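You operate a simulated robot arm through the tools that you are given. There is no shell and no other tool. Be economical: measure what you need, move in short steps, check, and stop when the job is done.

The job below is to be done with a simulated two-armed robot. You get a single attempt, and the scene is never put back.

Task
Pick up the upright red pipe with one hand, pass it to the other hand and put it on the firebrick pad. Set down upright: upright red pipe.

The check looks at the end state, three seconds after you hand in, the way a careful person would. Anything else that was tipped, shoved, dropped, spilled or broken makes it a failure.

Robot
Two 7-joint arms with two-finger parallel grippers on one trunk, on a base that drives. Base frame: it is fixed to the floor where the robot stands at the start and does not move with it; the origin is under the middle of the robot, x ahead of it, y to its left, z up. Lengths are in mm, angles in degrees, forces in N, time in s.
The left shoulder is at the start at [70, 177, 1020], the right one opposite. With the tool pointing down near the work surface each hand reaches from about 300 to 740 mm from the robot's upright axis, wherever it stands, measured 20 degrees to its own side. Places, roughly: firebrick pad [-2300, 2700, 900]; upright red pipe (7x7x13 cm) [500, -100, 900]. Payload 3.43 kg a hand.
The TCP of each hand is the grasp point between the finger pads, 30 mm short of the fingertips. In the tool frame z runs along the fingers and y along their closing line. The gripper opens to 94 mm. The fingers are 28 mm wide and 10 mm thick; the gripper's body (50 by 96 mm) begins 55 mm behind the TCP.
Orientation is that of the tool frame in the base frame, as a unit quaternion [x, y, z, w]. With the fingers straight down and closing along the base's y, the tool's x points along the base's -x, its y along +y and its z along -z.

Tools
- The arms move only by the tool apply_moves. It takes "left_increments", "right_increments" or both (then of equal length, played together; a hand with none holds still); each is a list of rows, each a list of 7 numbers: the opening, from 0 (shut) to 1 (fully open), then the shift along the tool's x, y, z in mm, then the turn, a rotation vector about the tool's x, y, z in degrees. In form: [[grip, tx, ty, tz, ax, ay, az], ...]. A call has 1 to 20 rows; each row shifts and turns the commanded pose from where the row before left it, along the tool's axes as they then stand. Each row takes 0.2 s and may step no farther than 50 mm and 8.6 degrees from the row before; otherwise, or with a gripper value out of range, the whole call is refused. Where a pose cannot be reached the arm comes as near as it can. A force on the tool above 40 N (or 10 N above the force at the start of the call, whichever is more), or a blocked arm, ends the call early, and 0.2 s more pass. Each finger travels about 153 mm/s and halts on what it meets, pressing with about 23 N; the grip force reading is that of the motor and also rises with nothing between the fingers. The clock runs only during rows and for 0.2 s after the last one: add rows that do not move to give the fingers time. The reply holds the time, the measured pose of the TCP, the force on the tool along the base axes, the opening and the grip force, in the units named above and with some noise, with the torque about the TCP (base axes, N m) and any sound that the robot's microphone picked up, and new pictures: "views" is both (left out), scene, wrist or none (wrist: the cameras of the hands that moved).
- Cameras (640 x 400 px; columns grow to the right, rows downward): "scene" is now at [130.7, -25.2, 1330.5]; the picture's right is [-0.29, -0.96, -0.00], its down [-0.64, 0.19, -0.74] and it looks along [0.71, -0.21, -0.67] (base axes); focal length 272 px, centre (320, 200). "left" rides on the left gripper at [76, -14, -102] in its tool frame; the picture's right is [0.18, 0.98, 0.00], its down [-0.75, 0.14, -0.64] and it looks along [-0.63, 0.12, 0.77] (tool axes); focal length 243 px, centre (320, 200). "right" rides on the right gripper at [76, 14, -103] in its tool frame; the picture's right is [-0.18, 0.98, 0.00], its down [-0.75, -0.14, -0.64] and it looks along [-0.63, -0.12, 0.77] (tool axes); focal length 243 px, centre (320, 200).
- slide_trunk(by): slides the trunk up (or, below 0, down) by that many mm; the arms and the scene camera ride with it, the base frame stays. It gives what a move gives, with no picture.
- drive_base(legs): drives the robot by 1 to 6 legs, each [ahead, turn to the left] in mm and degrees, along the robot's own axes; the way and the turn of a leg run together, so that a leg with both is an arc; at most 1500 mm and 180 degrees a leg. The arms and the cameras ride along, it lands a little off, and it stops where it bumps. It gives what a move gives, and a new picture of the scene camera.
- pan_tilt(pan, tilt): turns the head with the scene camera to pan (to the left, within 86 degrees either way) and tilt (down, from -29 to 69), counted from straight ahead of the robot. It gives what a move gives, and a new picture of the scene camera.
- point_at(camera, pixels): for up to 12 pixels [column, row] of the newest picture of that camera ("zoom" is the newest enlarged one), the place [x, y, z] in the base frame of the surface seen there, good to about 2 mm. No time passes.
- inspect(camera, box): a new picture of the part [left, top, right, bottom] of that camera's present view, enlarged. No time passes.
- hand_in(): hands the job in; it is judged then, once.

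Work in short steps. Measure before you move; look again where a grasp or a placing could have gone wrong, and mend it. You have 80 turns and 260 pictures in all, those below and enlarged ones among them. Open the grippers and draw the arms clear of the work before you hand the job in, unless the task says otherwise; then end with one line.

The tools are called after ">>>" as a command line: name --argument value ..., lists and objects as JSON in quotes. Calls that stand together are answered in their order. apply_moves: Moves the arms, as the interface text tells. Its arguments: {"type":"object","properties":{"left_increments":{"type":"array","items":{"type":"array","items":{"type":"number"}}},"right_increments":{"type":"array","items":{"type":"array","items":{"type":"number"}}},"views":{"type":"string","enum":["both","scene","wrist","none"]}},"required":[]} The other tools are called the same way: slide_trunk (by) slides the trunk up or down; drive_base (legs) drives the base; pan_tilt (pan, tilt) turns the head that bears the scene camera; point_at (camera, pixels) gives the place of the surface under pixels of a picture; inspect (camera, box) takes an enlarged picture of a part of a camera's view; hand_in () hands the job in.

At the start:

```text
time_s: 0.0
left_tool_pos: [573.8, 119.7, 1065.6]
left_tool_rot: [-0.001, 1.0, 0.0, 0.0]
left_ft_force: [0.0, 0.6, -1.3]
left_moment: [0.03, 0.01, 0.02]
left_grip_width: 94.1
left_gripper_force: 0.1
right_tool_pos: [432.6, -335.5, 1041.6]
right_tool_rot: [0.0, 1.0, 0.001, -0.001]
right_ft_force: [0.7, -0.2, 0.2]
right_moment: [0.02, 0.02, 0.0]
right_grip_width: 94.3
right_gripper_force: 0.0
trunk travel left (down, up): [-600.0, 240.0]
robot x, y, heading: [1.1, 2.9, -0.0]
head pan, tilt: [-16.6, 41.9]
```

scene: 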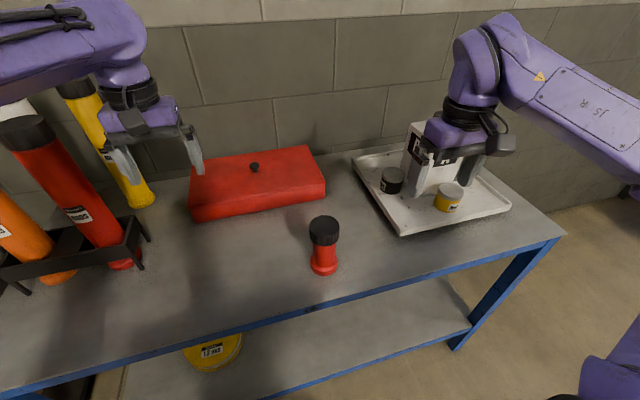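
right: 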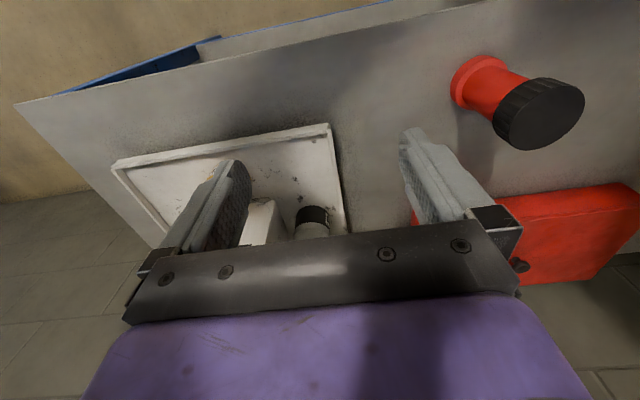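
left: 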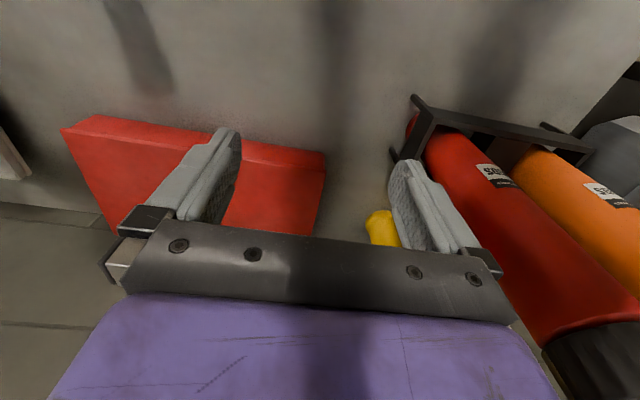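

The red pipe with a black cap stands at about (324,245) in the scene. I measure it and enlarge the view.

>>> inspect --camera "scene" --box '[270, 190, 380, 290]'

>>> point_at --camera "scene" --pixels '[[324, 222], [324, 238], [324, 255], [324, 270], [324, 282], [311, 228], [338, 228], [313, 256], [335, 256], [252, 167], [360, 180], [300, 200]]'

>>> pan_tilt --pan 80 --tilt 15

```text
4.00 times, centred on (325, 240) of scene
```

zoom: 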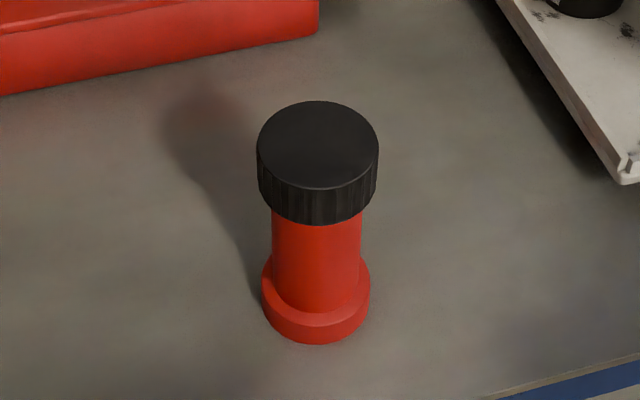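

```text
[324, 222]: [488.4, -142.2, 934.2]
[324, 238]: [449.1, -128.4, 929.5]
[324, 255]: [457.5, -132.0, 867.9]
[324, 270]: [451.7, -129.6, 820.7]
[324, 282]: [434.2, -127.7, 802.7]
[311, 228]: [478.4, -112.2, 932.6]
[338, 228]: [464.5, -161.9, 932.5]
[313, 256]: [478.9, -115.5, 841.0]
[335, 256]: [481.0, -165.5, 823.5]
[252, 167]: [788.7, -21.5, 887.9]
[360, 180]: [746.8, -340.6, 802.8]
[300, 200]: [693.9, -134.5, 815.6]
```

```text
time_s: 1.7
left_tool_pos: [575.2, 121.0, 1065.3]
left_tool_rot: [0.0, 1.0, 0.0, 0.0]
left_ft_force: [0.5, 0.4, 0.4]
left_moment: [0.0, 0.03, 0.01]
left_grip_width: 93.8
left_gripper_force: 0.0
right_tool_pos: [432.1, -336.9, 1042.2]
right_tool_rot: [0.0, 1.0, 0.001, -0.001]
right_ft_force: [0.1, 1.0, 0.9]
right_moment: [0.05, 0.0, -0.03]
right_grip_width: 94.1
right_gripper_force: 0.1
trunk travel left (down, up): [-600.0, 240.0]
robot x, y, heading: [1.7, -0.4, 0.1]
head pan, tilt: [80.0, 15.0]
```

scene: 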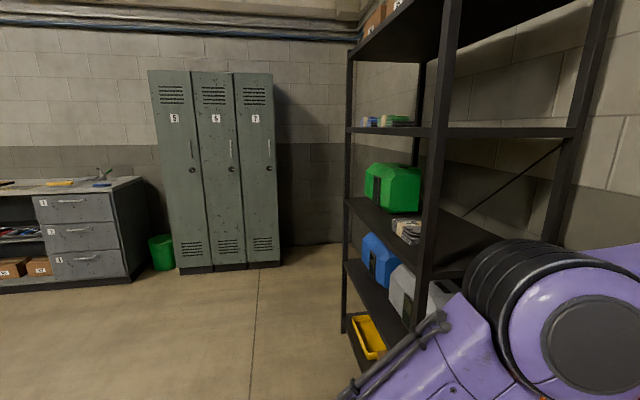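

Table top is at z≈802 and the pipe axis at about (476,-137), top 934. I look as far left as possible to find the pad before choosing a grasp.

>>> pan_tilt --pan 86 --tilt 15

>>> inspect --camera "scene" --box '[0, 120, 220, 320]'

>>> pan_tilt --pan -86 --tilt 20

>>> pan_tilt --pan -5 --tilt 55

```text
time_s: 2.4
left_tool_pos: [574.1, 120.1, 1065.6]
left_tool_rot: [0.0, 1.0, -0.001, 0.0]
left_ft_force: [-0.1, 0.1, -0.8]
left_moment: [-0.01, -0.02, 0.01]
left_grip_width: 93.7
left_gripper_force: 0.1
right_tool_pos: [433.1, -335.4, 1041.8]
right_tool_rot: [0.0, 1.0, 0.001, 0.0]
right_ft_force: [-0.4, -0.6, 0.2]
right_moment: [-0.01, 0.02, 0.01]
right_grip_width: 94.0
right_gripper_force: 0.0
trunk travel left (down, up): [-600.0, 240.0]
robot x, y, heading: [-2.5, -1.3, -0.3]
head pan, tilt: [85.9, 15.0]
```

scene: 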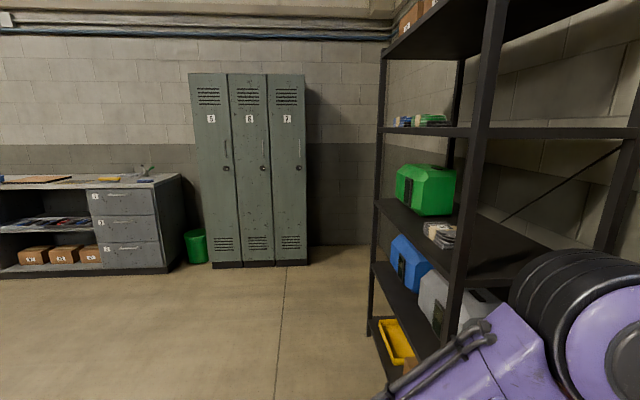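

```text
2.00 times, centred on (110, 220) of scene
```

zoom: 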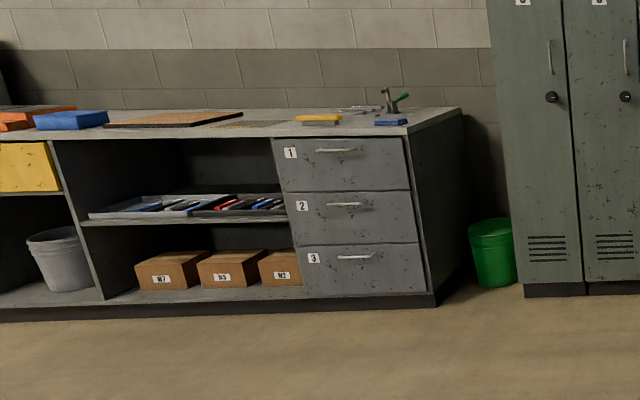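

```text
time_s: 5.0
left_tool_pos: [574.3, 120.2, 1064.9]
left_tool_rot: [0.0, 1.0, 0.0, 0.0]
left_ft_force: [0.3, 0.9, 0.2]
left_moment: [-0.03, 0.0, 0.03]
left_grip_width: 93.9
left_gripper_force: 0.2
right_tool_pos: [432.5, -335.8, 1042.1]
right_tool_rot: [0.001, 1.0, 0.001, 0.0]
right_ft_force: [-0.2, 0.5, 0.0]
right_moment: [0.03, 0.02, 0.03]
right_grip_width: 94.1
right_gripper_force: 0.1
trunk travel left (down, up): [-600.0, 240.0]
robot x, y, heading: [-2.7, -0.0, 0.1]
head pan, tilt: [-85.9, 20.0]
```

scene: 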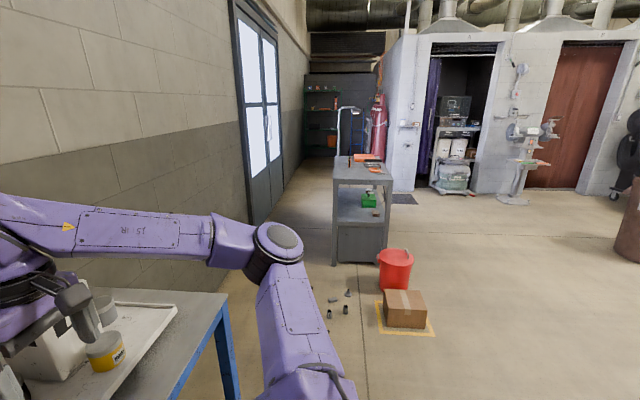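

```text
time_s: 6.5
left_tool_pos: [574.0, 120.6, 1065.1]
left_tool_rot: [0.0, 1.0, 0.0, 0.0]
left_ft_force: [-0.6, 0.6, 0.4]
left_moment: [-0.04, 0.0, 0.04]
left_grip_width: 93.9
left_gripper_force: 0.1
right_tool_pos: [432.5, -334.3, 1042.6]
right_tool_rot: [0.001, 1.0, 0.001, 0.0]
right_ft_force: [0.1, 0.8, 0.0]
right_moment: [0.02, 0.0, 0.02]
right_grip_width: 93.9
right_gripper_force: 0.1
trunk travel left (down, up): [-600.0, 240.0]
robot x, y, heading: [-5.9, 1.5, -0.1]
head pan, tilt: [-5.0, 55.0]
```

scene: 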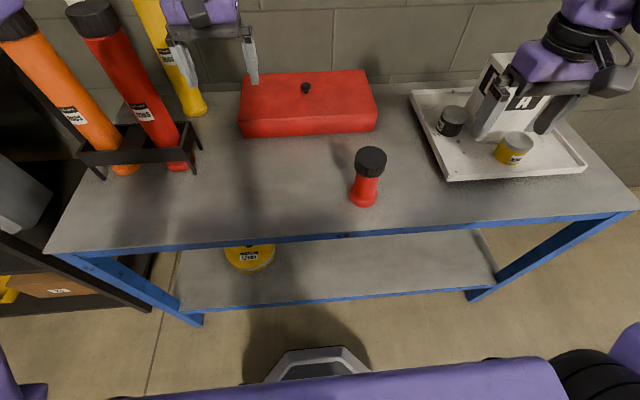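

The bench on the left is open above, so a top-down placement suits it. Plan: right hand grasps the lower body horizontally from the front, then the left takes the cap from above. I measure the table edge and the pipe again.

>>> point_at --camera "scene" --pixels '[[365, 226], [365, 234], [250, 240], [370, 160], [356, 160], [386, 160], [364, 190], [352, 196], [376, 196], [364, 205], [440, 170]]'

>>> inspect --camera "scene" --box '[325, 140, 405, 215]'

```text
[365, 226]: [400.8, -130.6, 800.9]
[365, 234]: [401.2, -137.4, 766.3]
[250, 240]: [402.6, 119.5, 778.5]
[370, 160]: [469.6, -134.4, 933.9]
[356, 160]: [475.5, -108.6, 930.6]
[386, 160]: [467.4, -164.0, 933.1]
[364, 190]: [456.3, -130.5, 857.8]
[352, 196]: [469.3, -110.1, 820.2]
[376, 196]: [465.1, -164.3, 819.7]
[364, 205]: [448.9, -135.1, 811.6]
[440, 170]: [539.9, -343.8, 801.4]
```

```text
5.33 times, centred on (365, 178) of scene
```

zoom: 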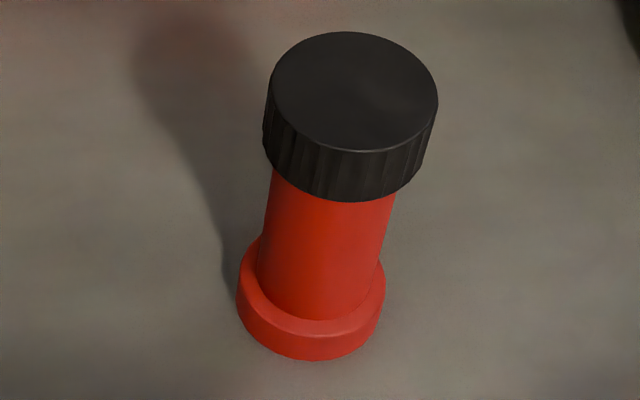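

Front edge is at x=400, so a horizontal-ish right grasp can hang off the edge with the camera clear. I check the tube tops on the left before backing off.

>>> pan_tilt --pan 35 --tilt 35

```text
time_s: 7.6
left_tool_pos: [574.7, 119.3, 1065.5]
left_tool_rot: [0.0, 1.0, 0.0, 0.0]
left_ft_force: [0.0, 0.2, -0.3]
left_moment: [0.03, -0.01, -0.02]
left_grip_width: 94.0
left_gripper_force: 0.1
right_tool_pos: [433.3, -336.4, 1041.8]
right_tool_rot: [0.0, 1.0, 0.001, 0.0]
right_ft_force: [0.0, -0.6, -0.5]
right_moment: [0.01, 0.02, -0.03]
right_grip_width: 94.0
right_gripper_force: 0.1
trunk travel left (down, up): [-600.0, 240.0]
robot x, y, heading: [-0.3, 4.1, -0.2]
head pan, tilt: [35.0, 35.0]
```

scene: 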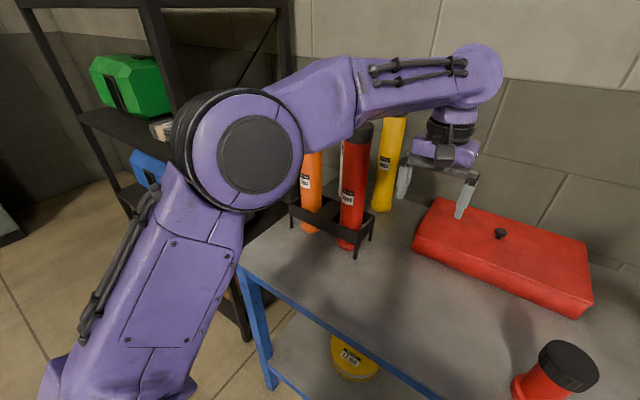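

>>> point_at --camera "scene" --pixels '[[357, 130], [395, 125], [312, 155], [345, 95], [230, 150], [430, 150], [200, 120], [165, 100]]'

```text
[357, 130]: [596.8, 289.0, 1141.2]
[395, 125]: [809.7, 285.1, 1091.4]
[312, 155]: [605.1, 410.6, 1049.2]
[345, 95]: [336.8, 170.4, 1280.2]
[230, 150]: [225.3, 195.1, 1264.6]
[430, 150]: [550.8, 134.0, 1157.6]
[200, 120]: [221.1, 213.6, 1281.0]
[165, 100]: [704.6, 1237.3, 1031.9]
```

Tubes are well ahead of the left arm, so I can back straight off. I drive back 200 mm to give the right arm room.

>>> drive_base --legs '[[-200, 0]]'

>>> pan_tilt --pan -10 --tilt 42

>>> apply_moves --right_increments '[[1, 0, 25, 15, 0, -8.4, 0], [1, 0, 25, 15, 0, -8.4, 0], [1, 0, 25, 15, 0, -8.4, 0], [1, 0, 25, 15, 0, -8.4, 0], [1, 0, 25, 15, 0, -8.4, 0], [1, 0, 25, 15, 0, -8.4, 0], [1, 0, 25, 15, 0, -8.4, 0], [1, 0, 25, 15, 0, -8.4, 0]]' --views "both"

```text
time_s: 9.2
left_tool_pos: [375.6, 118.9, 1065.8]
left_tool_rot: [0.001, 1.0, 0.0, 0.0]
left_ft_force: [0.1, 0.6, -0.8]
left_moment: [0.02, -0.02, 0.01]
left_grip_width: 94.1
left_gripper_force: 0.0
right_tool_pos: [231.8, -336.7, 1043.0]
right_tool_rot: [0.001, 1.0, 0.001, 0.001]
right_ft_force: [-0.5, 1.0, -0.2]
right_moment: [0.03, -0.05, 0.02]
right_grip_width: 94.1
right_gripper_force: 0.1
trunk travel left (down, up): [-600.0, 240.0]
robot x, y, heading: [-199.9, 1.7, -0.2]
head pan, tilt: [35.0, 35.0]
```

scene: 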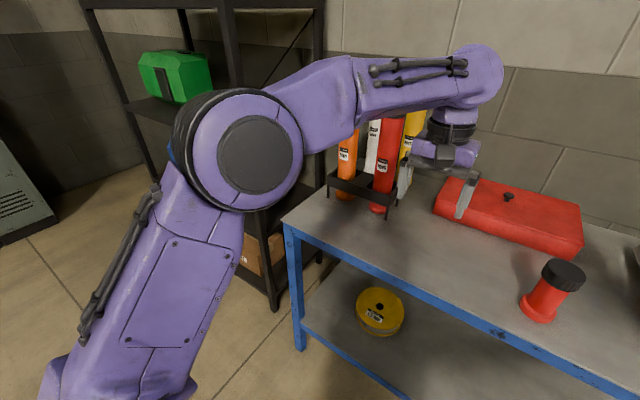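

```text
time_s: 10.3
left_tool_pos: [375.5, 118.7, 1065.0]
left_tool_rot: [0.001, 1.0, 0.0, 0.0]
left_ft_force: [0.2, -0.2, 0.2]
left_moment: [-0.02, 0.0, 0.03]
left_grip_width: 94.0
left_gripper_force: 0.1
right_tool_pos: [232.5, -336.7, 1042.1]
right_tool_rot: [0.002, 1.0, 0.001, 0.0]
right_ft_force: [0.5, 0.2, -0.3]
right_moment: [-0.02, -0.01, 0.01]
right_grip_width: 94.0
right_gripper_force: 0.0
trunk travel left (down, up): [-600.0, 240.0]
robot x, y, heading: [-201.0, -0.3, -0.2]
head pan, tilt: [-10.0, 42.0]
```

scene: 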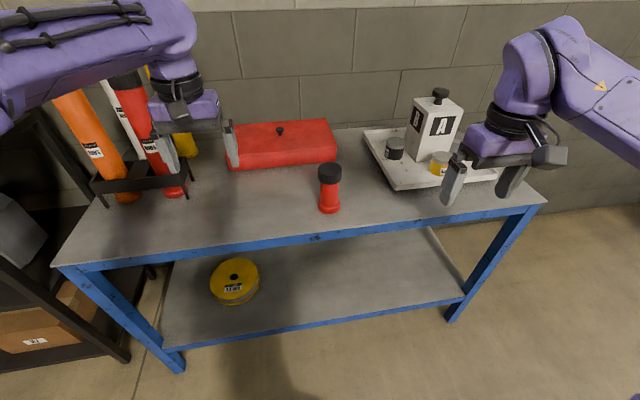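

```text
time_s: 12.1
left_tool_pos: [376.7, 120.5, 1064.7]
left_tool_rot: [0.001, 1.0, 0.0, 0.0]
left_ft_force: [0.4, 0.3, -0.5]
left_moment: [0.02, -0.01, -0.02]
left_grip_width: 93.8
left_gripper_force: 0.0
right_tool_pos: [296.8, -113.4, 963.2]
right_tool_rot: [-0.016, 0.846, -0.002, 0.533]
right_ft_force: [-0.6, 0.2, -0.4]
right_moment: [0.02, 0.02, -0.02]
right_grip_width: 93.9
right_gripper_force: 0.1
right hand out of reach, approached as far as the arm can: row 3, 4, 5
trunk travel left (down, up): [-600.0, 240.0]
robot x, y, heading: [-200.3, -0.6, -0.1]
head pan, tilt: [-10.0, 42.0]
```

scene: 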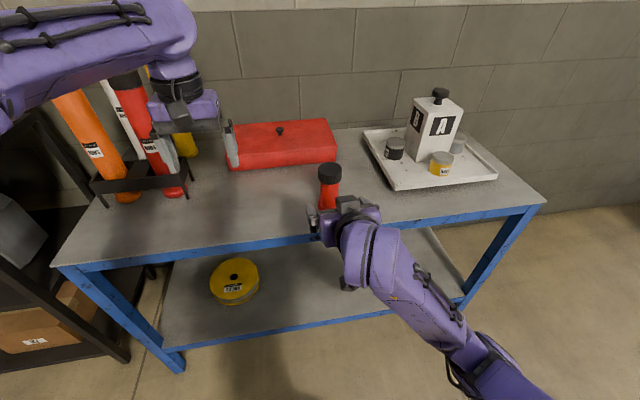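
right: 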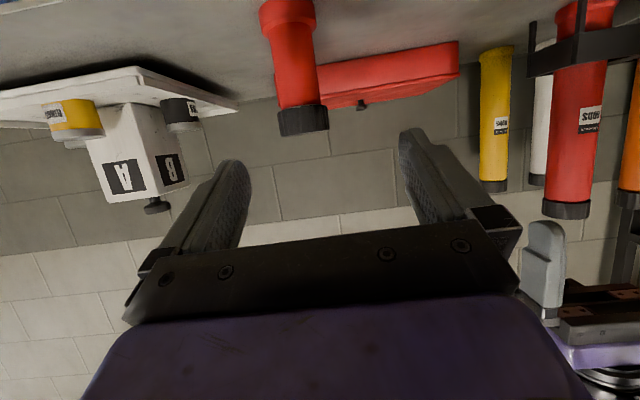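

The hand is now 25° below horizontal, pointing at the table. I lower it in front of the edge to z≈850 and centre on y=-136.

>>> apply_moves --right_increments '[[1, 25.5, -5.6, 12.2, 0, 0, 0], [1, 25.5, -5.6, 12.2, 0, 0, 0.7], [1, 25.5, -5.6, 12.2, 0, 0, 0.7], [1, 25.5, -5.6, 12.2, 0, 0, 0], [1, 0, 0, 0, 0, 0, 0]]' --views "both"

```text
time_s: 13.3
left_tool_pos: [376.4, 117.9, 1066.7]
left_tool_rot: [0.001, 1.0, -0.001, 0.001]
left_ft_force: [-0.6, -0.3, -0.1]
left_moment: [0.02, 0.0, -0.02]
left_grip_width: 94.0
left_gripper_force: 0.1
right_tool_pos: [268.4, -95.0, 876.3]
right_tool_rot: [-0.005, 0.847, 0.003, 0.532]
right_ft_force: [0.0, 0.0, 0.7]
right_moment: [0.02, 0.02, 0.02]
right_grip_width: 93.8
right_gripper_force: 0.2
right hand out of reach, approached as far as the arm can: row 1, 2, 3, 4
trunk travel left (down, up): [-600.0, 240.0]
robot x, y, heading: [-198.8, -0.8, -0.2]
head pan, tilt: [-10.0, 42.0]
```

scene: 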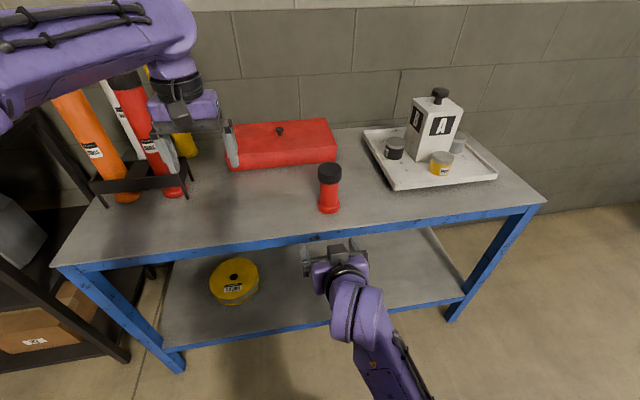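
right: 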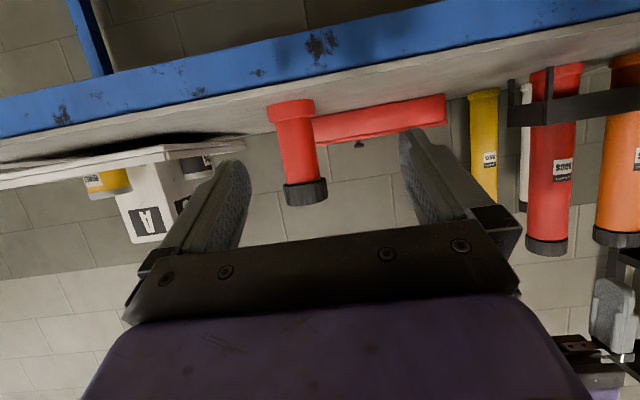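

The arm is cramped when this close to the body; I move forward (still clear of the edge) and see where it lands.

>>> apply_moves --right_increments '[[1, -17.3, 0, 36, 0, 0, 0], [1, 0, 0, 0, 0, 0, 0], [1, 0, 0, 0, 0, 0, 0]]' --views "none"

```text
time_s: 14.1
left_tool_pos: [376.2, 118.6, 1065.2]
left_tool_rot: [0.001, 1.0, 0.0, 0.0]
left_ft_force: [0.6, 0.6, 0.0]
left_moment: [0.03, -0.01, 0.0]
left_grip_width: 94.0
left_gripper_force: 0.2
right_tool_pos: [295.9, -79.7, 886.1]
right_tool_rot: [-0.006, 0.847, 0.003, 0.532]
right_ft_force: [0.8, 0.0, 0.1]
right_moment: [0.04, 0.0, 0.0]
right_grip_width: 94.0
right_gripper_force: 0.0
right hand out of reach, approached as far as the arm can: row 1
trunk travel left (down, up): [-600.0, 240.0]
robot x, y, heading: [-194.3, 1.2, -0.5]
head pan, tilt: [-10.0, 42.0]
```

The arm drifts to the left, so a heading turned to the left should suit it. I yaw the hand ~25° left in place.

>>> apply_moves --right_increments '[[1, 0, 0, 0, -7.5, 0, -3.6], [1, 0, 0, 0, -7.5, 0, -3.6], [1, 0, 0, 0, -7.5, 0, -3.6], [1, 0, 0, 0, 0, 0, 0], [1, 0, 0, 0, 0, 0, 0]]' --views "scene"

```text
time_s: 15.3
left_tool_pos: [376.0, 118.9, 1065.5]
left_tool_rot: [0.002, 1.0, 0.0, 0.0]
left_ft_force: [-0.1, -0.7, -0.1]
left_moment: [-0.02, 0.0, 0.0]
left_grip_width: 93.9
left_gripper_force: 0.0
right_tool_pos: [279.9, -41.4, 896.3]
right_tool_rot: [-0.189, 0.825, 0.119, 0.52]
right_ft_force: [0.3, -0.3, 0.6]
right_moment: [-0.01, 0.02, 0.0]
right_grip_width: 94.2
right_gripper_force: 0.1
right hand out of reach, approached as far as the arm can: row 1, 2, 3
trunk travel left (down, up): [-600.0, 240.0]
robot x, y, heading: [-199.8, 1.6, -0.1]
head pan, tilt: [-10.0, 42.0]
```

scene: 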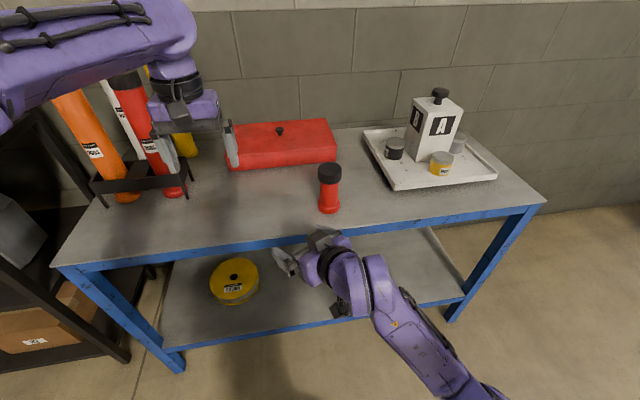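

The fold limit of the arm (wrist too close to shoulder) was the cause, not the heading. I undo the yaw while moving forward.

>>> apply_moves --right_increments '[[1, 0, 0, 20, 7.5, 0, 3.6], [1, 0, 0, 20, 7.5, 0, 3.6], [1, -5, 0, 20, 7.5, 0, 3.6], [1, 0, 0, 0, 0, 0, 0], [1, 0, 0, 0, 0, 0, 0]]' --views "none"

```text
time_s: 16.3
left_tool_pos: [376.0, 118.3, 1064.7]
left_tool_rot: [0.001, 1.0, 0.0, 0.0]
left_ft_force: [0.2, 0.0, 0.5]
left_moment: [0.01, 0.0, -0.03]
left_grip_width: 94.0
left_gripper_force: 0.1
right_tool_pos: [335.7, -59.7, 853.2]
right_tool_rot: [-0.039, 0.842, -0.07, 0.534]
right_ft_force: [-0.1, 0.0, -0.4]
right_moment: [0.01, -0.03, -0.02]
right_grip_width: 94.1
right_gripper_force: 0.0
right hand out of reach, approached as far as the arm can: row 3
trunk travel left (down, up): [-600.0, 240.0]
robot x, y, heading: [-198.7, -4.1, -0.1]
head pan, tilt: [-10.0, 42.0]
stopped in row 4 (right hand): the arm was blocked; the commanded pose is now the measured one
```

Something blocked the arm though forces are nil; I look.

>>> pan_tilt --pan -15 --tilt 60

>>> inspect --camera "right" --box '[0, 0, 640, 400]'

```text
time_s: 17.1
left_tool_pos: [375.4, 118.9, 1065.2]
left_tool_rot: [0.001, 1.0, 0.0, -0.001]
left_ft_force: [0.3, 0.2, -0.2]
left_moment: [0.0, -0.01, 0.05]
left_grip_width: 93.9
left_gripper_force: 0.1
right_tool_pos: [334.6, -58.3, 852.6]
right_tool_rot: [-0.037, 0.842, -0.07, 0.534]
right_ft_force: [-0.6, 0.2, 0.4]
right_moment: [-0.02, 0.0, 0.0]
right_grip_width: 93.9
right_gripper_force: 0.1
trunk travel left (down, up): [-600.0, 240.0]
robot x, y, heading: [-199.6, 1.6, 0.0]
head pan, tilt: [-15.0, 60.0]
```

scene: 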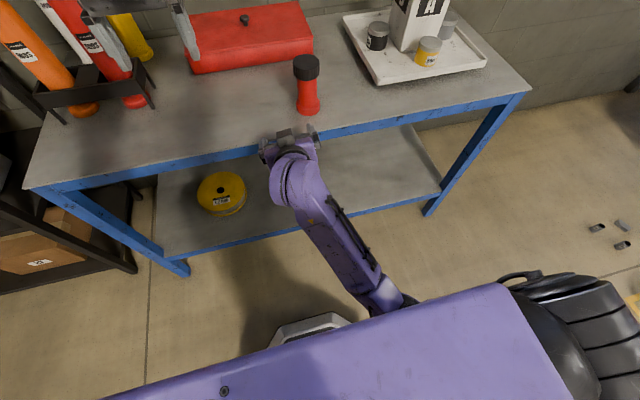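

```text
1.00 times, centred on (320, 200) of right (not enlarged: the box is as wide or as high as the picture)
```

zoom: 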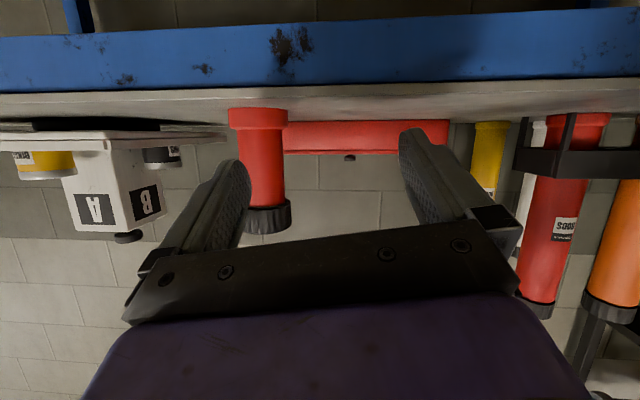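

The hand is at y≈-58 with ~9° roll after the block. I move it up and forward for room and take the roll out.

>>> apply_moves --right_increments '[[1, -32, 0, 10, 0, 0, 0], [1, -32, 0, 10, 0, 0, 0], [1, 0, 0, 0, 0, 0, 5], [1, 0, 0, 0, 0, 0, 5], [1, 0, 0, 0, 0, 0, 0]]' --views "none"

```text
time_s: 18.3
left_tool_pos: [375.7, 119.5, 1064.6]
left_tool_rot: [0.001, 1.0, 0.0, 0.0]
left_ft_force: [-0.2, -0.1, -0.5]
left_moment: [-0.01, -0.03, 0.0]
left_grip_width: 94.1
left_gripper_force: 0.1
right_tool_pos: [355.9, -61.2, 933.7]
right_tool_rot: [0.033, 0.832, -0.053, 0.551]
right_ft_force: [-0.5, -0.2, 0.4]
right_moment: [-0.01, -0.01, 0.04]
right_grip_width: 94.2
right_gripper_force: 0.0
right hand out of reach, approached as far as the arm can: row 3, 4
trunk travel left (down, up): [-600.0, 240.0]
robot x, y, heading: [-199.9, 1.4, 0.1]
head pan, tilt: [-15.0, 60.0]
```

All signs point to the wrist being too close to the shoulder. I back the base another 120 mm, then extend the hand forward by the same, where the arm should be free.

>>> drive_base --legs '[[-120, 0]]'

>>> apply_moves --right_increments '[[1, -17, -5, 36, 0, 0, 0], [1, -17, -5, 36, 0, 0, 0], [1, -17, -5, 36, 0, 0, 0], [1, 0, 0, 0, 0, 0, 0], [1, 0, 0, 0, 0, 0, 0]]' --views "both"

```text
time_s: 19.5
left_tool_pos: [254.3, 119.8, 1065.9]
left_tool_rot: [0.001, 1.0, -0.001, 0.0]
left_ft_force: [0.5, 0.3, 0.5]
left_moment: [0.01, -0.01, -0.02]
left_grip_width: 94.1
left_gripper_force: 0.0
right_tool_pos: [234.2, -62.2, 930.9]
right_tool_rot: [0.032, 0.834, -0.054, 0.548]
right_ft_force: [-1.1, 0.9, 0.2]
right_moment: [-0.02, 0.02, 0.01]
right_grip_width: 94.0
right_gripper_force: 0.1
trunk travel left (down, up): [-600.0, 240.0]
robot x, y, heading: [-321.4, 2.4, -0.1]
head pan, tilt: [-15.0, 60.0]
```

scene: 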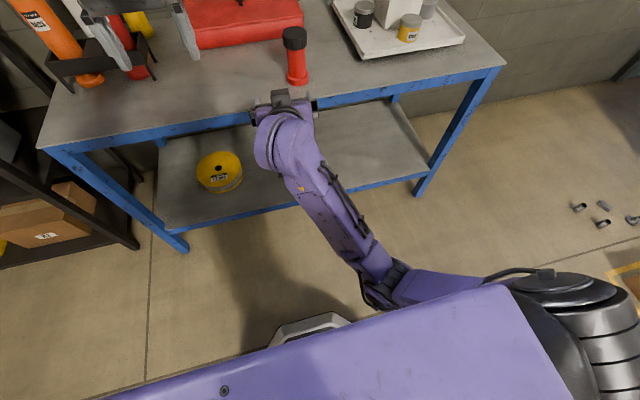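

```text
time_s: 20.7
left_tool_pos: [255.3, 118.8, 1065.4]
left_tool_rot: [0.001, 1.0, 0.0, 0.0]
left_ft_force: [-0.4, -0.1, -0.1]
left_moment: [0.03, 0.02, 0.0]
left_grip_width: 94.2
left_gripper_force: 0.0
right_tool_pos: [273.7, -71.5, 984.1]
right_tool_rot: [0.03, 0.835, -0.057, 0.547]
right_ft_force: [0.5, 0.3, 0.2]
right_moment: [0.01, 0.0, 0.01]
right_grip_width: 93.8
right_gripper_force: 0.0
right hand out of reach, approached as far as the arm can: row 1, 2, 3
trunk travel left (down, up): [-600.0, 240.0]
robot x, y, heading: [-320.3, 4.2, -0.2]
head pan, tilt: [-15.0, 60.0]
```

scene: 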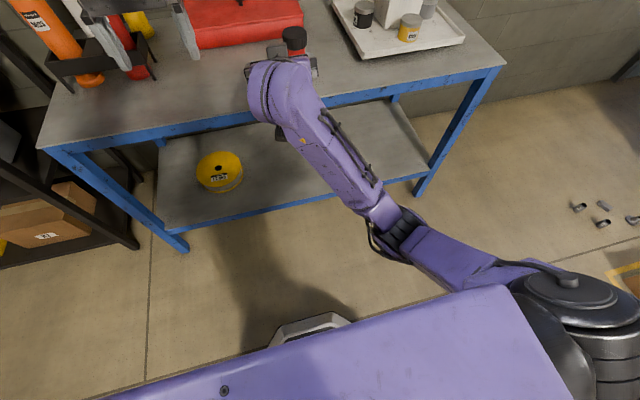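
right: 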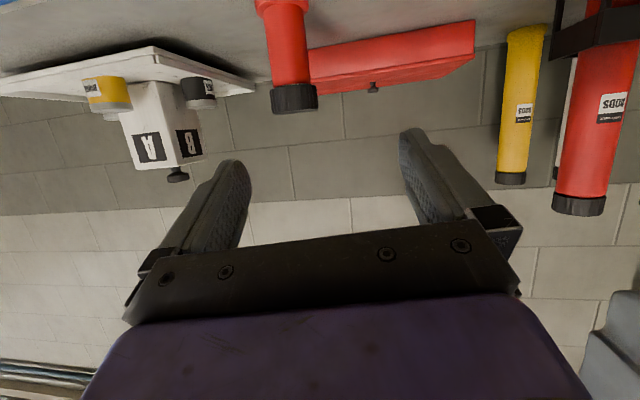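

The hand escapes upward, so the wrist is limited because the shoulder is too high relative to the hand. I lower the trunk 220 mm (both hands are short of the table edge at x=400) and then check.

>>> slide_trunk --by -220

>>> apply_moves --right_increments '[[1, -36, 0, -17, 0, 0, 0], [1, -36, 0, -17, 0, 0, 0], [1, -36, 0, -17, 0, 0, 0], [1, 0, 0, 0, 0, 0, 0], [1, 0, 0, 0, 0, 0, 0]]' --views "both"

```text
time_s: 23.1
left_tool_pos: [254.5, 119.0, 845.6]
left_tool_rot: [0.001, 1.0, -0.001, 0.001]
left_ft_force: [-0.1, 0.1, -0.6]
left_moment: [0.01, 0.0, 0.03]
left_grip_width: 93.9
left_gripper_force: 0.0
right_tool_pos: [272.4, -71.8, 764.9]
right_tool_rot: [0.03, 0.835, -0.056, 0.546]
right_ft_force: [-0.1, 0.3, 0.0]
right_moment: [0.0, -0.03, -0.02]
right_grip_width: 93.8
right_gripper_force: 0.0
trunk travel left (down, up): [-380.0, 460.0]
robot x, y, heading: [-318.1, 1.6, -0.2]
head pan, tilt: [-15.0, 60.0]
```

```text
time_s: 24.3
left_tool_pos: [255.0, 120.0, 844.8]
left_tool_rot: [0.002, 1.0, 0.0, 0.0]
left_ft_force: [0.7, -0.7, 0.7]
left_moment: [0.02, 0.0, 0.0]
left_grip_width: 94.0
left_gripper_force: 0.1
right_tool_pos: [271.5, -64.1, 885.3]
right_tool_rot: [0.031, 0.835, -0.057, 0.547]
right_ft_force: [-0.7, -0.1, 0.0]
right_moment: [0.02, 0.0, 0.03]
right_grip_width: 94.4
right_gripper_force: 0.0
trunk travel left (down, up): [-380.0, 460.0]
robot x, y, heading: [-319.4, -1.5, 0.1]
head pan, tilt: [-15.0, 60.0]
```

scene: 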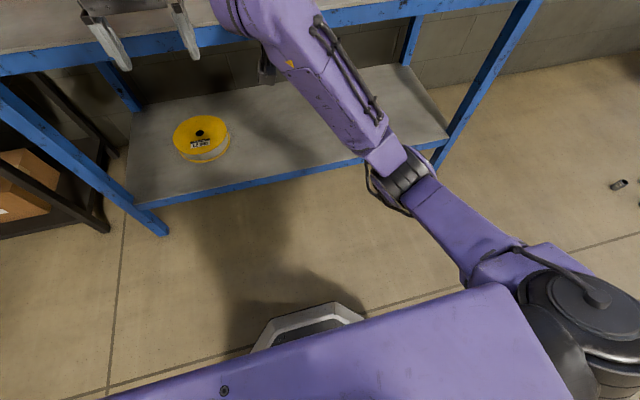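
right: 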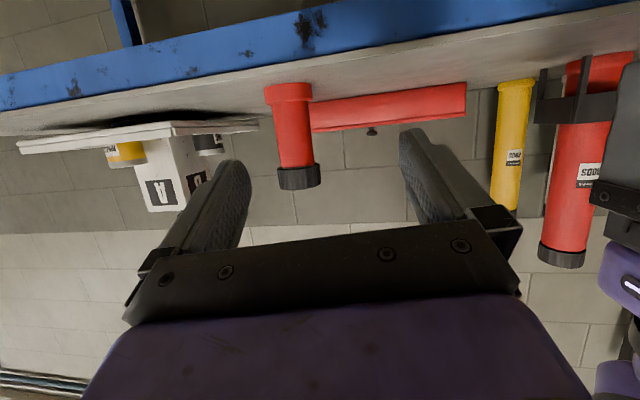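

Reach is free now. I correct heading and roll and shift right to y≈-136 while coming forward a little.

>>> apply_moves --right_increments '[[1, 0, -18, 0, -7.2, 0, 0.5], [1, 0, -18, 0, 0, 0, 0], [1, 0, -18, 0, 0, 0, 0], [1, -17, -18, 36, 0, 0, 0], [1, 0, 0, 0, 0, 0, 0], [1, 0, 0, 0, 0, 0, 0]]' --views "wrist"

```text
time_s: 25.7
left_tool_pos: [256.0, 118.9, 845.4]
left_tool_rot: [0.0, 1.0, 0.0, 0.0]
left_ft_force: [0.2, 0.0, -0.8]
left_moment: [0.0, 0.02, 0.04]
left_grip_width: 93.7
left_gripper_force: 0.1
right_tool_pos: [291.6, -121.6, 898.9]
right_tool_rot: [-0.003, 0.839, -0.012, 0.544]
right_ft_force: [-0.1, 1.0, 0.2]
right_moment: [-0.02, -0.01, 0.0]
right_grip_width: 93.9
right_gripper_force: 0.1
right hand out of reach, approached as far as the arm can: row 4
trunk travel left (down, up): [-380.0, 460.0]
robot x, y, heading: [-317.2, 0.0, -0.1]
head pan, tilt: [-15.0, 60.0]
```

right: 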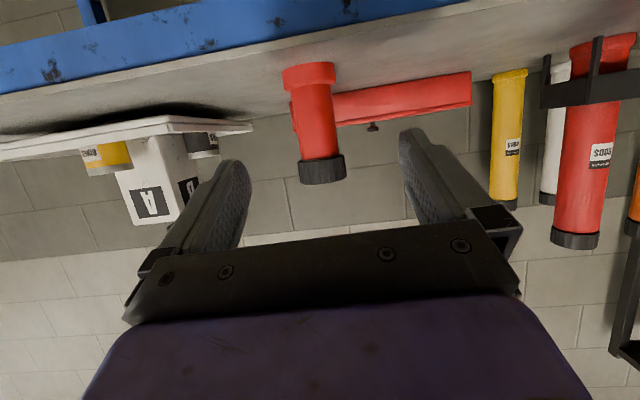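

Forward reach with this posture ends here, but the posture itself is fine; I will approach by driving. First I set the right hand to z≈850, y≈-136 and raise the left hand out of the way.

>>> apply_moves --right_increments '[[1, 23, 0, -9, 0, 0, 0], [1, 23, 0, -9, 0, 0, 0], [1, 0, 0, 0, 0, 0, 0], [1, 0, 0, 0, 0, 0, 0]]' --left_increments '[[1, 0, 0, -50, 0, 0, 0], [1, 0, 0, -50, 0, 0, 0], [1, 0, 0, -50, 0, 0, 0], [1, 0, 0, -50, 0, 0, 0]]' --views "wrist"

>>> pan_tilt --pan -10 --tilt 30

```text
time_s: 26.7
left_tool_pos: [254.3, 122.0, 960.0]
left_tool_rot: [-0.001, 1.0, 0.0, -0.002]
left_ft_force: [-0.2, 0.1, -0.4]
left_moment: [0.0, 0.0, 0.01]
left_grip_width: 94.1
left_gripper_force: 0.0
left hand out of reach, approached as far as the arm can: row 3, 4
right_tool_pos: [252.6, -115.3, 865.6]
right_tool_rot: [-0.001, 0.837, -0.002, 0.547]
right_ft_force: [-0.3, 0.4, 0.0]
right_moment: [0.0, -0.02, -0.02]
right_grip_width: 94.1
right_gripper_force: 0.0
right hand out of reach, approached as far as the arm can: row 1
trunk travel left (down, up): [-380.0, 460.0]
robot x, y, heading: [-322.4, 1.7, -0.3]
head pan, tilt: [-15.0, 60.0]
```

right: 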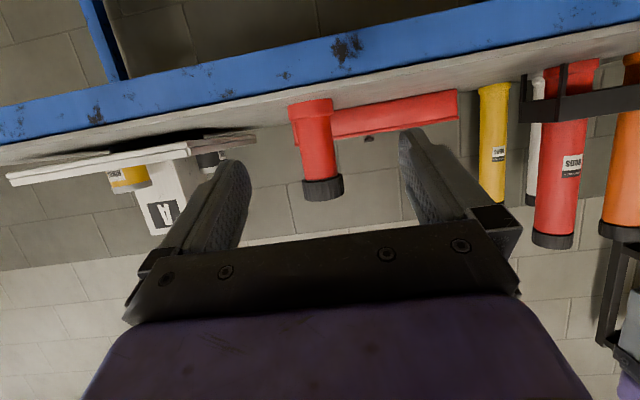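
left: 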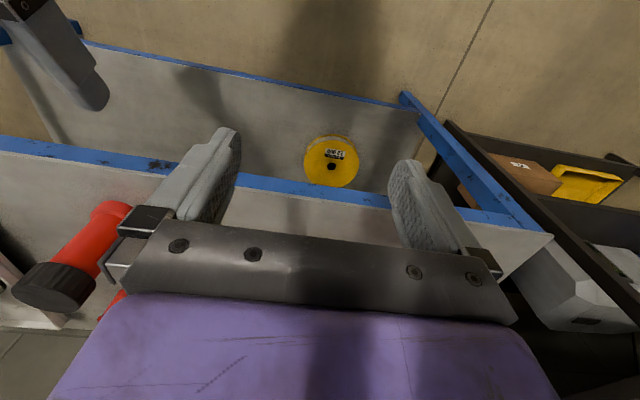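

```text
time_s: 27.6
left_tool_pos: [255.0, 121.3, 959.4]
left_tool_rot: [-0.001, 1.0, -0.001, -0.002]
left_ft_force: [0.2, 0.6, 0.5]
left_moment: [0.02, -0.02, 0.0]
left_grip_width: 93.9
left_gripper_force: 0.0
right_tool_pos: [254.1, -116.3, 865.7]
right_tool_rot: [-0.001, 0.836, -0.002, 0.548]
right_ft_force: [0.6, -0.3, 0.1]
right_moment: [0.0, 0.0, 0.0]
right_grip_width: 93.9
right_gripper_force: 0.1
trunk travel left (down, up): [-380.0, 460.0]
robot x, y, heading: [-317.1, -2.8, -0.2]
head pan, tilt: [-10.0, 30.0]
```

scene: 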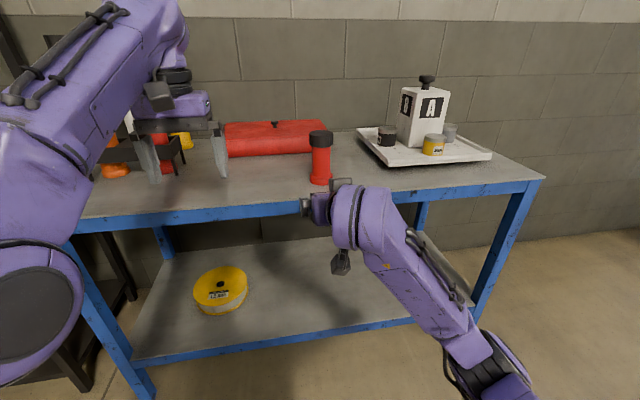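

Orientation is right (24° down). A small shift: 20 mm right and 15 mm down.

>>> apply_moves --right_increments '[[1, 6.9, -10, 3, 0, 0, 0], [1, 6.9, -10, 3, 0, 0, 0], [1, 0, 0, 0, 0, 0, 0], [1, 0, 0, 0, 0, 0, 0]]' --views "none"

>>> point_at --camera "scene" --pixels '[[320, 134], [320, 150], [320, 165], [320, 180], [312, 160], [330, 160], [345, 182]]'

```text
time_s: 28.6
left_tool_pos: [253.9, 120.0, 959.5]
left_tool_rot: [-0.001, 1.0, -0.002, -0.003]
left_ft_force: [0.3, -0.3, -0.1]
left_moment: [-0.02, -0.01, 0.03]
left_grip_width: 94.0
left_gripper_force: 0.1
right_tool_pos: [245.0, -121.9, 857.8]
right_tool_rot: [0.0, 0.837, -0.005, 0.547]
right_ft_force: [-0.3, -0.6, -0.1]
right_moment: [0.0, -0.01, 0.01]
right_grip_width: 94.1
right_gripper_force: 0.0
right hand out of reach, approached as far as the arm can: row 1, 2
trunk travel left (down, up): [-380.0, 460.0]
robot x, y, heading: [-321.1, -2.0, -0.3]
head pan, tilt: [-10.0, 30.0]
```

```text
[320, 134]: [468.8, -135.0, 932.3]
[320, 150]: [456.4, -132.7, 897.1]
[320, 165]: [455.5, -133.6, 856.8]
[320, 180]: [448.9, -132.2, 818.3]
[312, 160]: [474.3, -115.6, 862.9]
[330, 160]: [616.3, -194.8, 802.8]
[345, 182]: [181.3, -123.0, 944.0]
```

Pipe axis is at (477,-136), body between z≈825 and 897. I lower the trunk 10 mm, turn 1° right and drive 130 mm, then check.

>>> slide_trunk --by -10

>>> drive_base --legs '[[0, -1], [130, 0]]'

>>> inspect --camera "right" --box '[0, 0, 640, 400]'

```text
time_s: 29.2
left_tool_pos: [253.9, 120.0, 951.2]
left_tool_rot: [-0.001, 1.0, -0.002, -0.002]
left_ft_force: [-1.8, 0.2, 0.6]
left_moment: [0.01, -0.02, -0.02]
left_grip_width: 93.9
left_gripper_force: 0.0
right_tool_pos: [245.3, -122.0, 848.5]
right_tool_rot: [-0.001, 0.837, -0.005, 0.547]
right_ft_force: [-0.6, 0.8, -0.8]
right_moment: [0.03, 0.0, -0.03]
right_grip_width: 93.7
right_gripper_force: 0.0
trunk travel left (down, up): [-370.0, 470.0]
robot x, y, heading: [-321.2, 3.7, 0.3]
head pan, tilt: [-10.0, 30.0]
```

```text
time_s: 30.8
left_tool_pos: [385.3, 106.5, 948.9]
left_tool_rot: [0.008, 1.0, -0.002, -0.004]
left_ft_force: [0.7, -0.5, 0.4]
left_moment: [-0.04, 0.01, -0.02]
left_grip_width: 93.9
left_gripper_force: 0.1
right_tool_pos: [370.2, -135.4, 846.1]
right_tool_rot: [0.008, 0.837, -0.01, 0.546]
right_ft_force: [0.1, -0.3, -0.1]
right_moment: [0.0, 0.02, 0.0]
right_grip_width: 94.0
right_gripper_force: 0.0
trunk travel left (down, up): [-370.0, 470.0]
robot x, y, heading: [-191.4, -3.0, -1.2]
head pan, tilt: [-10.0, 30.0]
```

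scene: 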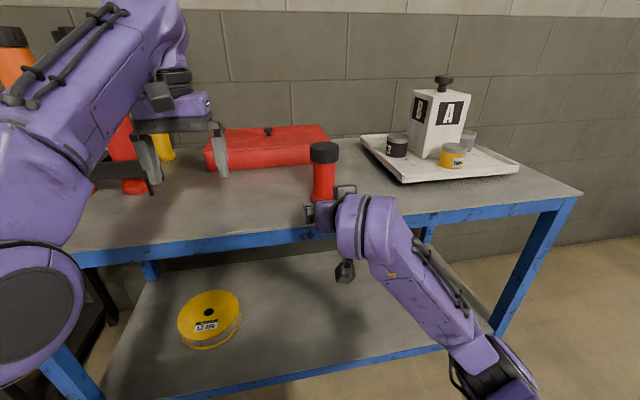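

```text
1.00 times, centred on (320, 200) of right (not enlarged: the box is as wide or as high as the picture)
```

zoom: 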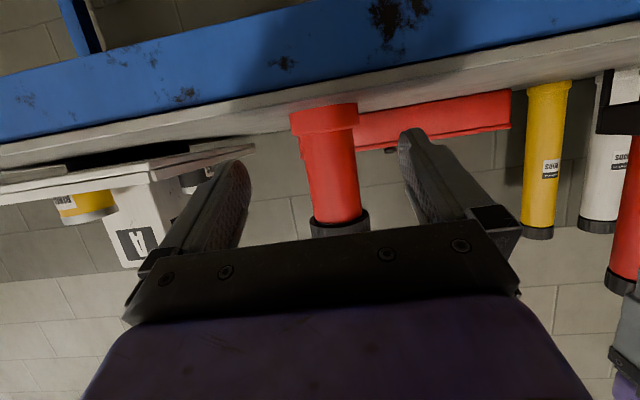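

Aligned at y=-135; the pipe stands between the fingers' lines. I drive the remaining 103 mm.

>>> drive_base --legs '[[103, 0]]'

>>> inspect --camera "right" --box '[0, 0, 640, 400]'

```text
time_s: 32.0
left_tool_pos: [488.5, 104.7, 949.6]
left_tool_rot: [0.009, 1.0, 0.0, -0.003]
left_ft_force: [0.5, -0.8, 0.1]
left_moment: [-0.05, 0.02, -0.01]
left_grip_width: 93.9
left_gripper_force: 0.0
right_tool_pos: [474.6, -137.6, 847.2]
right_tool_rot: [0.007, 0.837, -0.01, 0.547]
right_ft_force: [0.1, 1.1, -0.4]
right_moment: [0.0, 0.02, 0.01]
right_grip_width: 94.0
right_gripper_force: 0.0
trunk travel left (down, up): [-370.0, 470.0]
robot x, y, heading: [-87.8, -5.7, -1.2]
head pan, tilt: [-10.0, 30.0]
```

scene: 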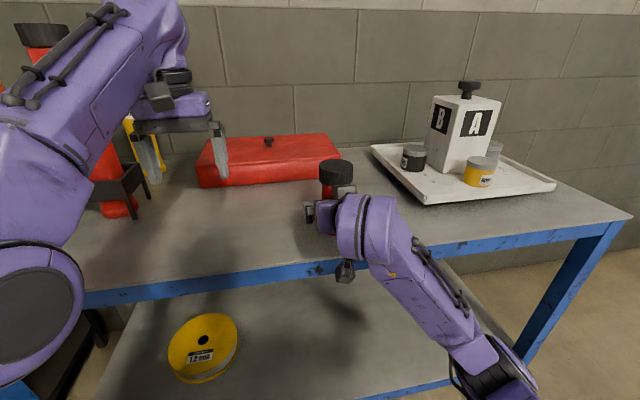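

```text
1.00 times, centred on (320, 200) of right (not enlarged: the box is as wide or as high as the picture)
```

zoom: 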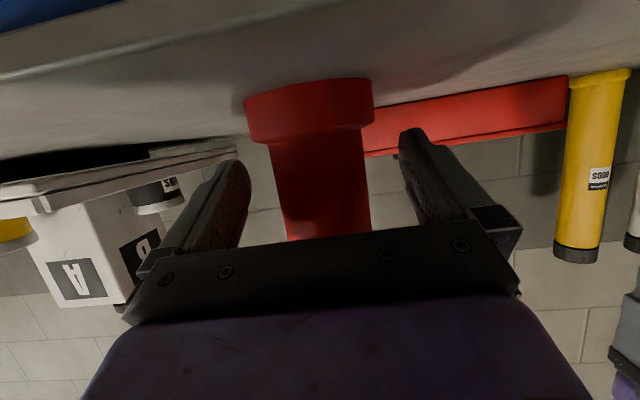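

The pipe body sits between the pads without contact. I close the right gripper.

>>> apply_moves --right_increments '[[0.6, 0, 0, 0, 0, 0, 0], [0.45, 0, 0, 0, 0, 0, 0], [0.3, 0, 0, 0, 0, 0, 0], [0.1, 0, 0, 0, 0, 0, 0], [0, 0, 0, 0, 0, 0, 0], [0, 0, 0, 0, 0, 0, 0]]' --views "both"

```text
time_s: 33.4
left_tool_pos: [487.3, 104.5, 949.8]
left_tool_rot: [0.008, 1.0, -0.003, -0.003]
left_ft_force: [0.5, -0.3, 0.8]
left_moment: [-0.01, -0.01, 0.01]
left_grip_width: 94.0
left_gripper_force: 0.2
right_tool_pos: [473.0, -137.4, 847.3]
right_tool_rot: [0.007, 0.837, -0.01, 0.547]
right_ft_force: [-0.8, 1.3, 1.0]
right_moment: [0.05, -0.01, 0.09]
right_grip_width: 52.0
right_gripper_force: 22.8
trunk travel left (down, up): [-370.0, 470.0]
robot x, y, heading: [-90.3, -8.6, -1.1]
head pan, tilt: [-10.0, 30.0]
```

scene: 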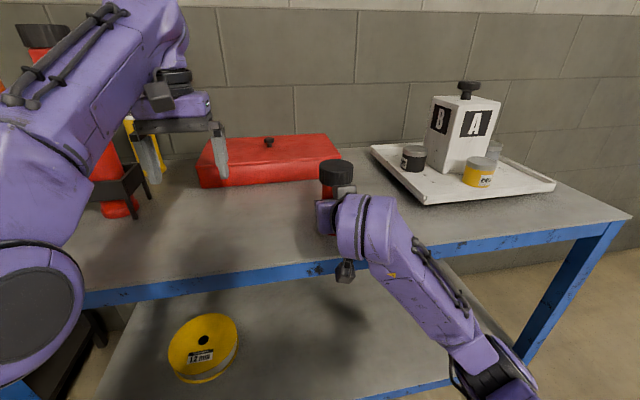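
right: 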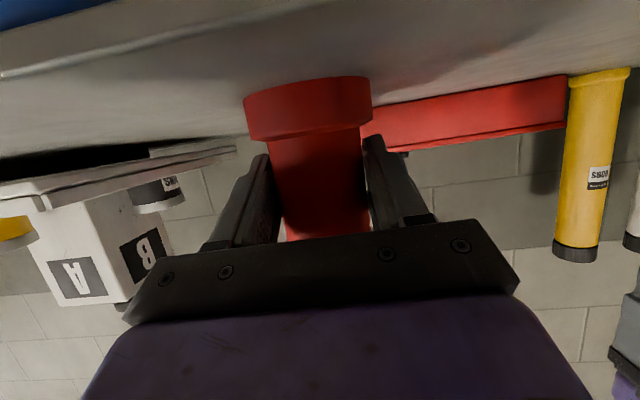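

Gripped at 52 mm width with 23 N. I lift with the trunk by 60 mm and look.

>>> slide_trunk --by 60

>>> inspect --camera "scene" --box '[230, 120, 450, 280]'

>>> inspect --camera "right" --box '[0, 0, 640, 400]'

```text
time_s: 34.4
left_tool_pos: [487.5, 104.2, 1009.6]
left_tool_rot: [0.009, 1.0, -0.001, -0.003]
left_ft_force: [0.3, 0.7, -0.8]
left_moment: [-0.01, 0.02, 0.0]
left_grip_width: 93.9
left_gripper_force: 0.0
right_tool_pos: [473.4, -137.5, 906.6]
right_tool_rot: [0.009, 0.838, -0.011, 0.546]
right_ft_force: [0.3, 0.8, -4.1]
right_moment: [0.0, 0.02, -0.05]
right_grip_width: 51.8
right_gripper_force: 23.1
trunk travel left (down, up): [-430.0, 410.0]
robot x, y, heading: [-91.0, -2.9, -1.0]
head pan, tilt: [-10.0, 30.0]
```

```text
2.50 times, centred on (340, 200) of scene
```

zoom: 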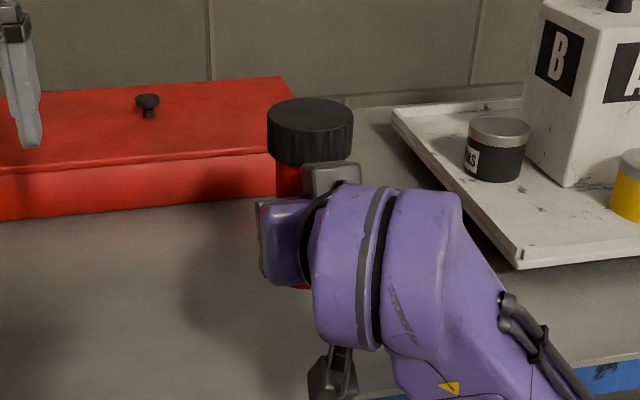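

```text
1.00 times, centred on (320, 200) of right (not enlarged: the box is as wide or as high as the picture)
```

zoom: 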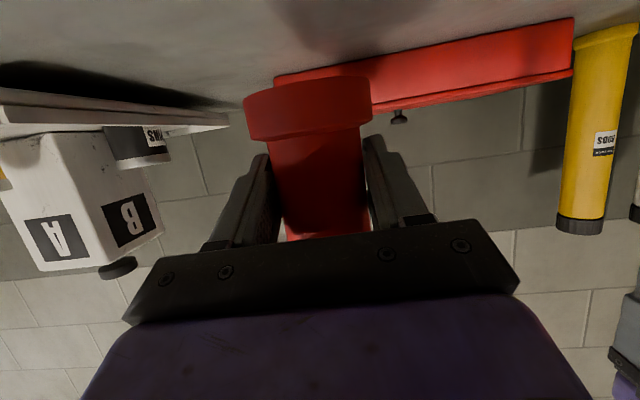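

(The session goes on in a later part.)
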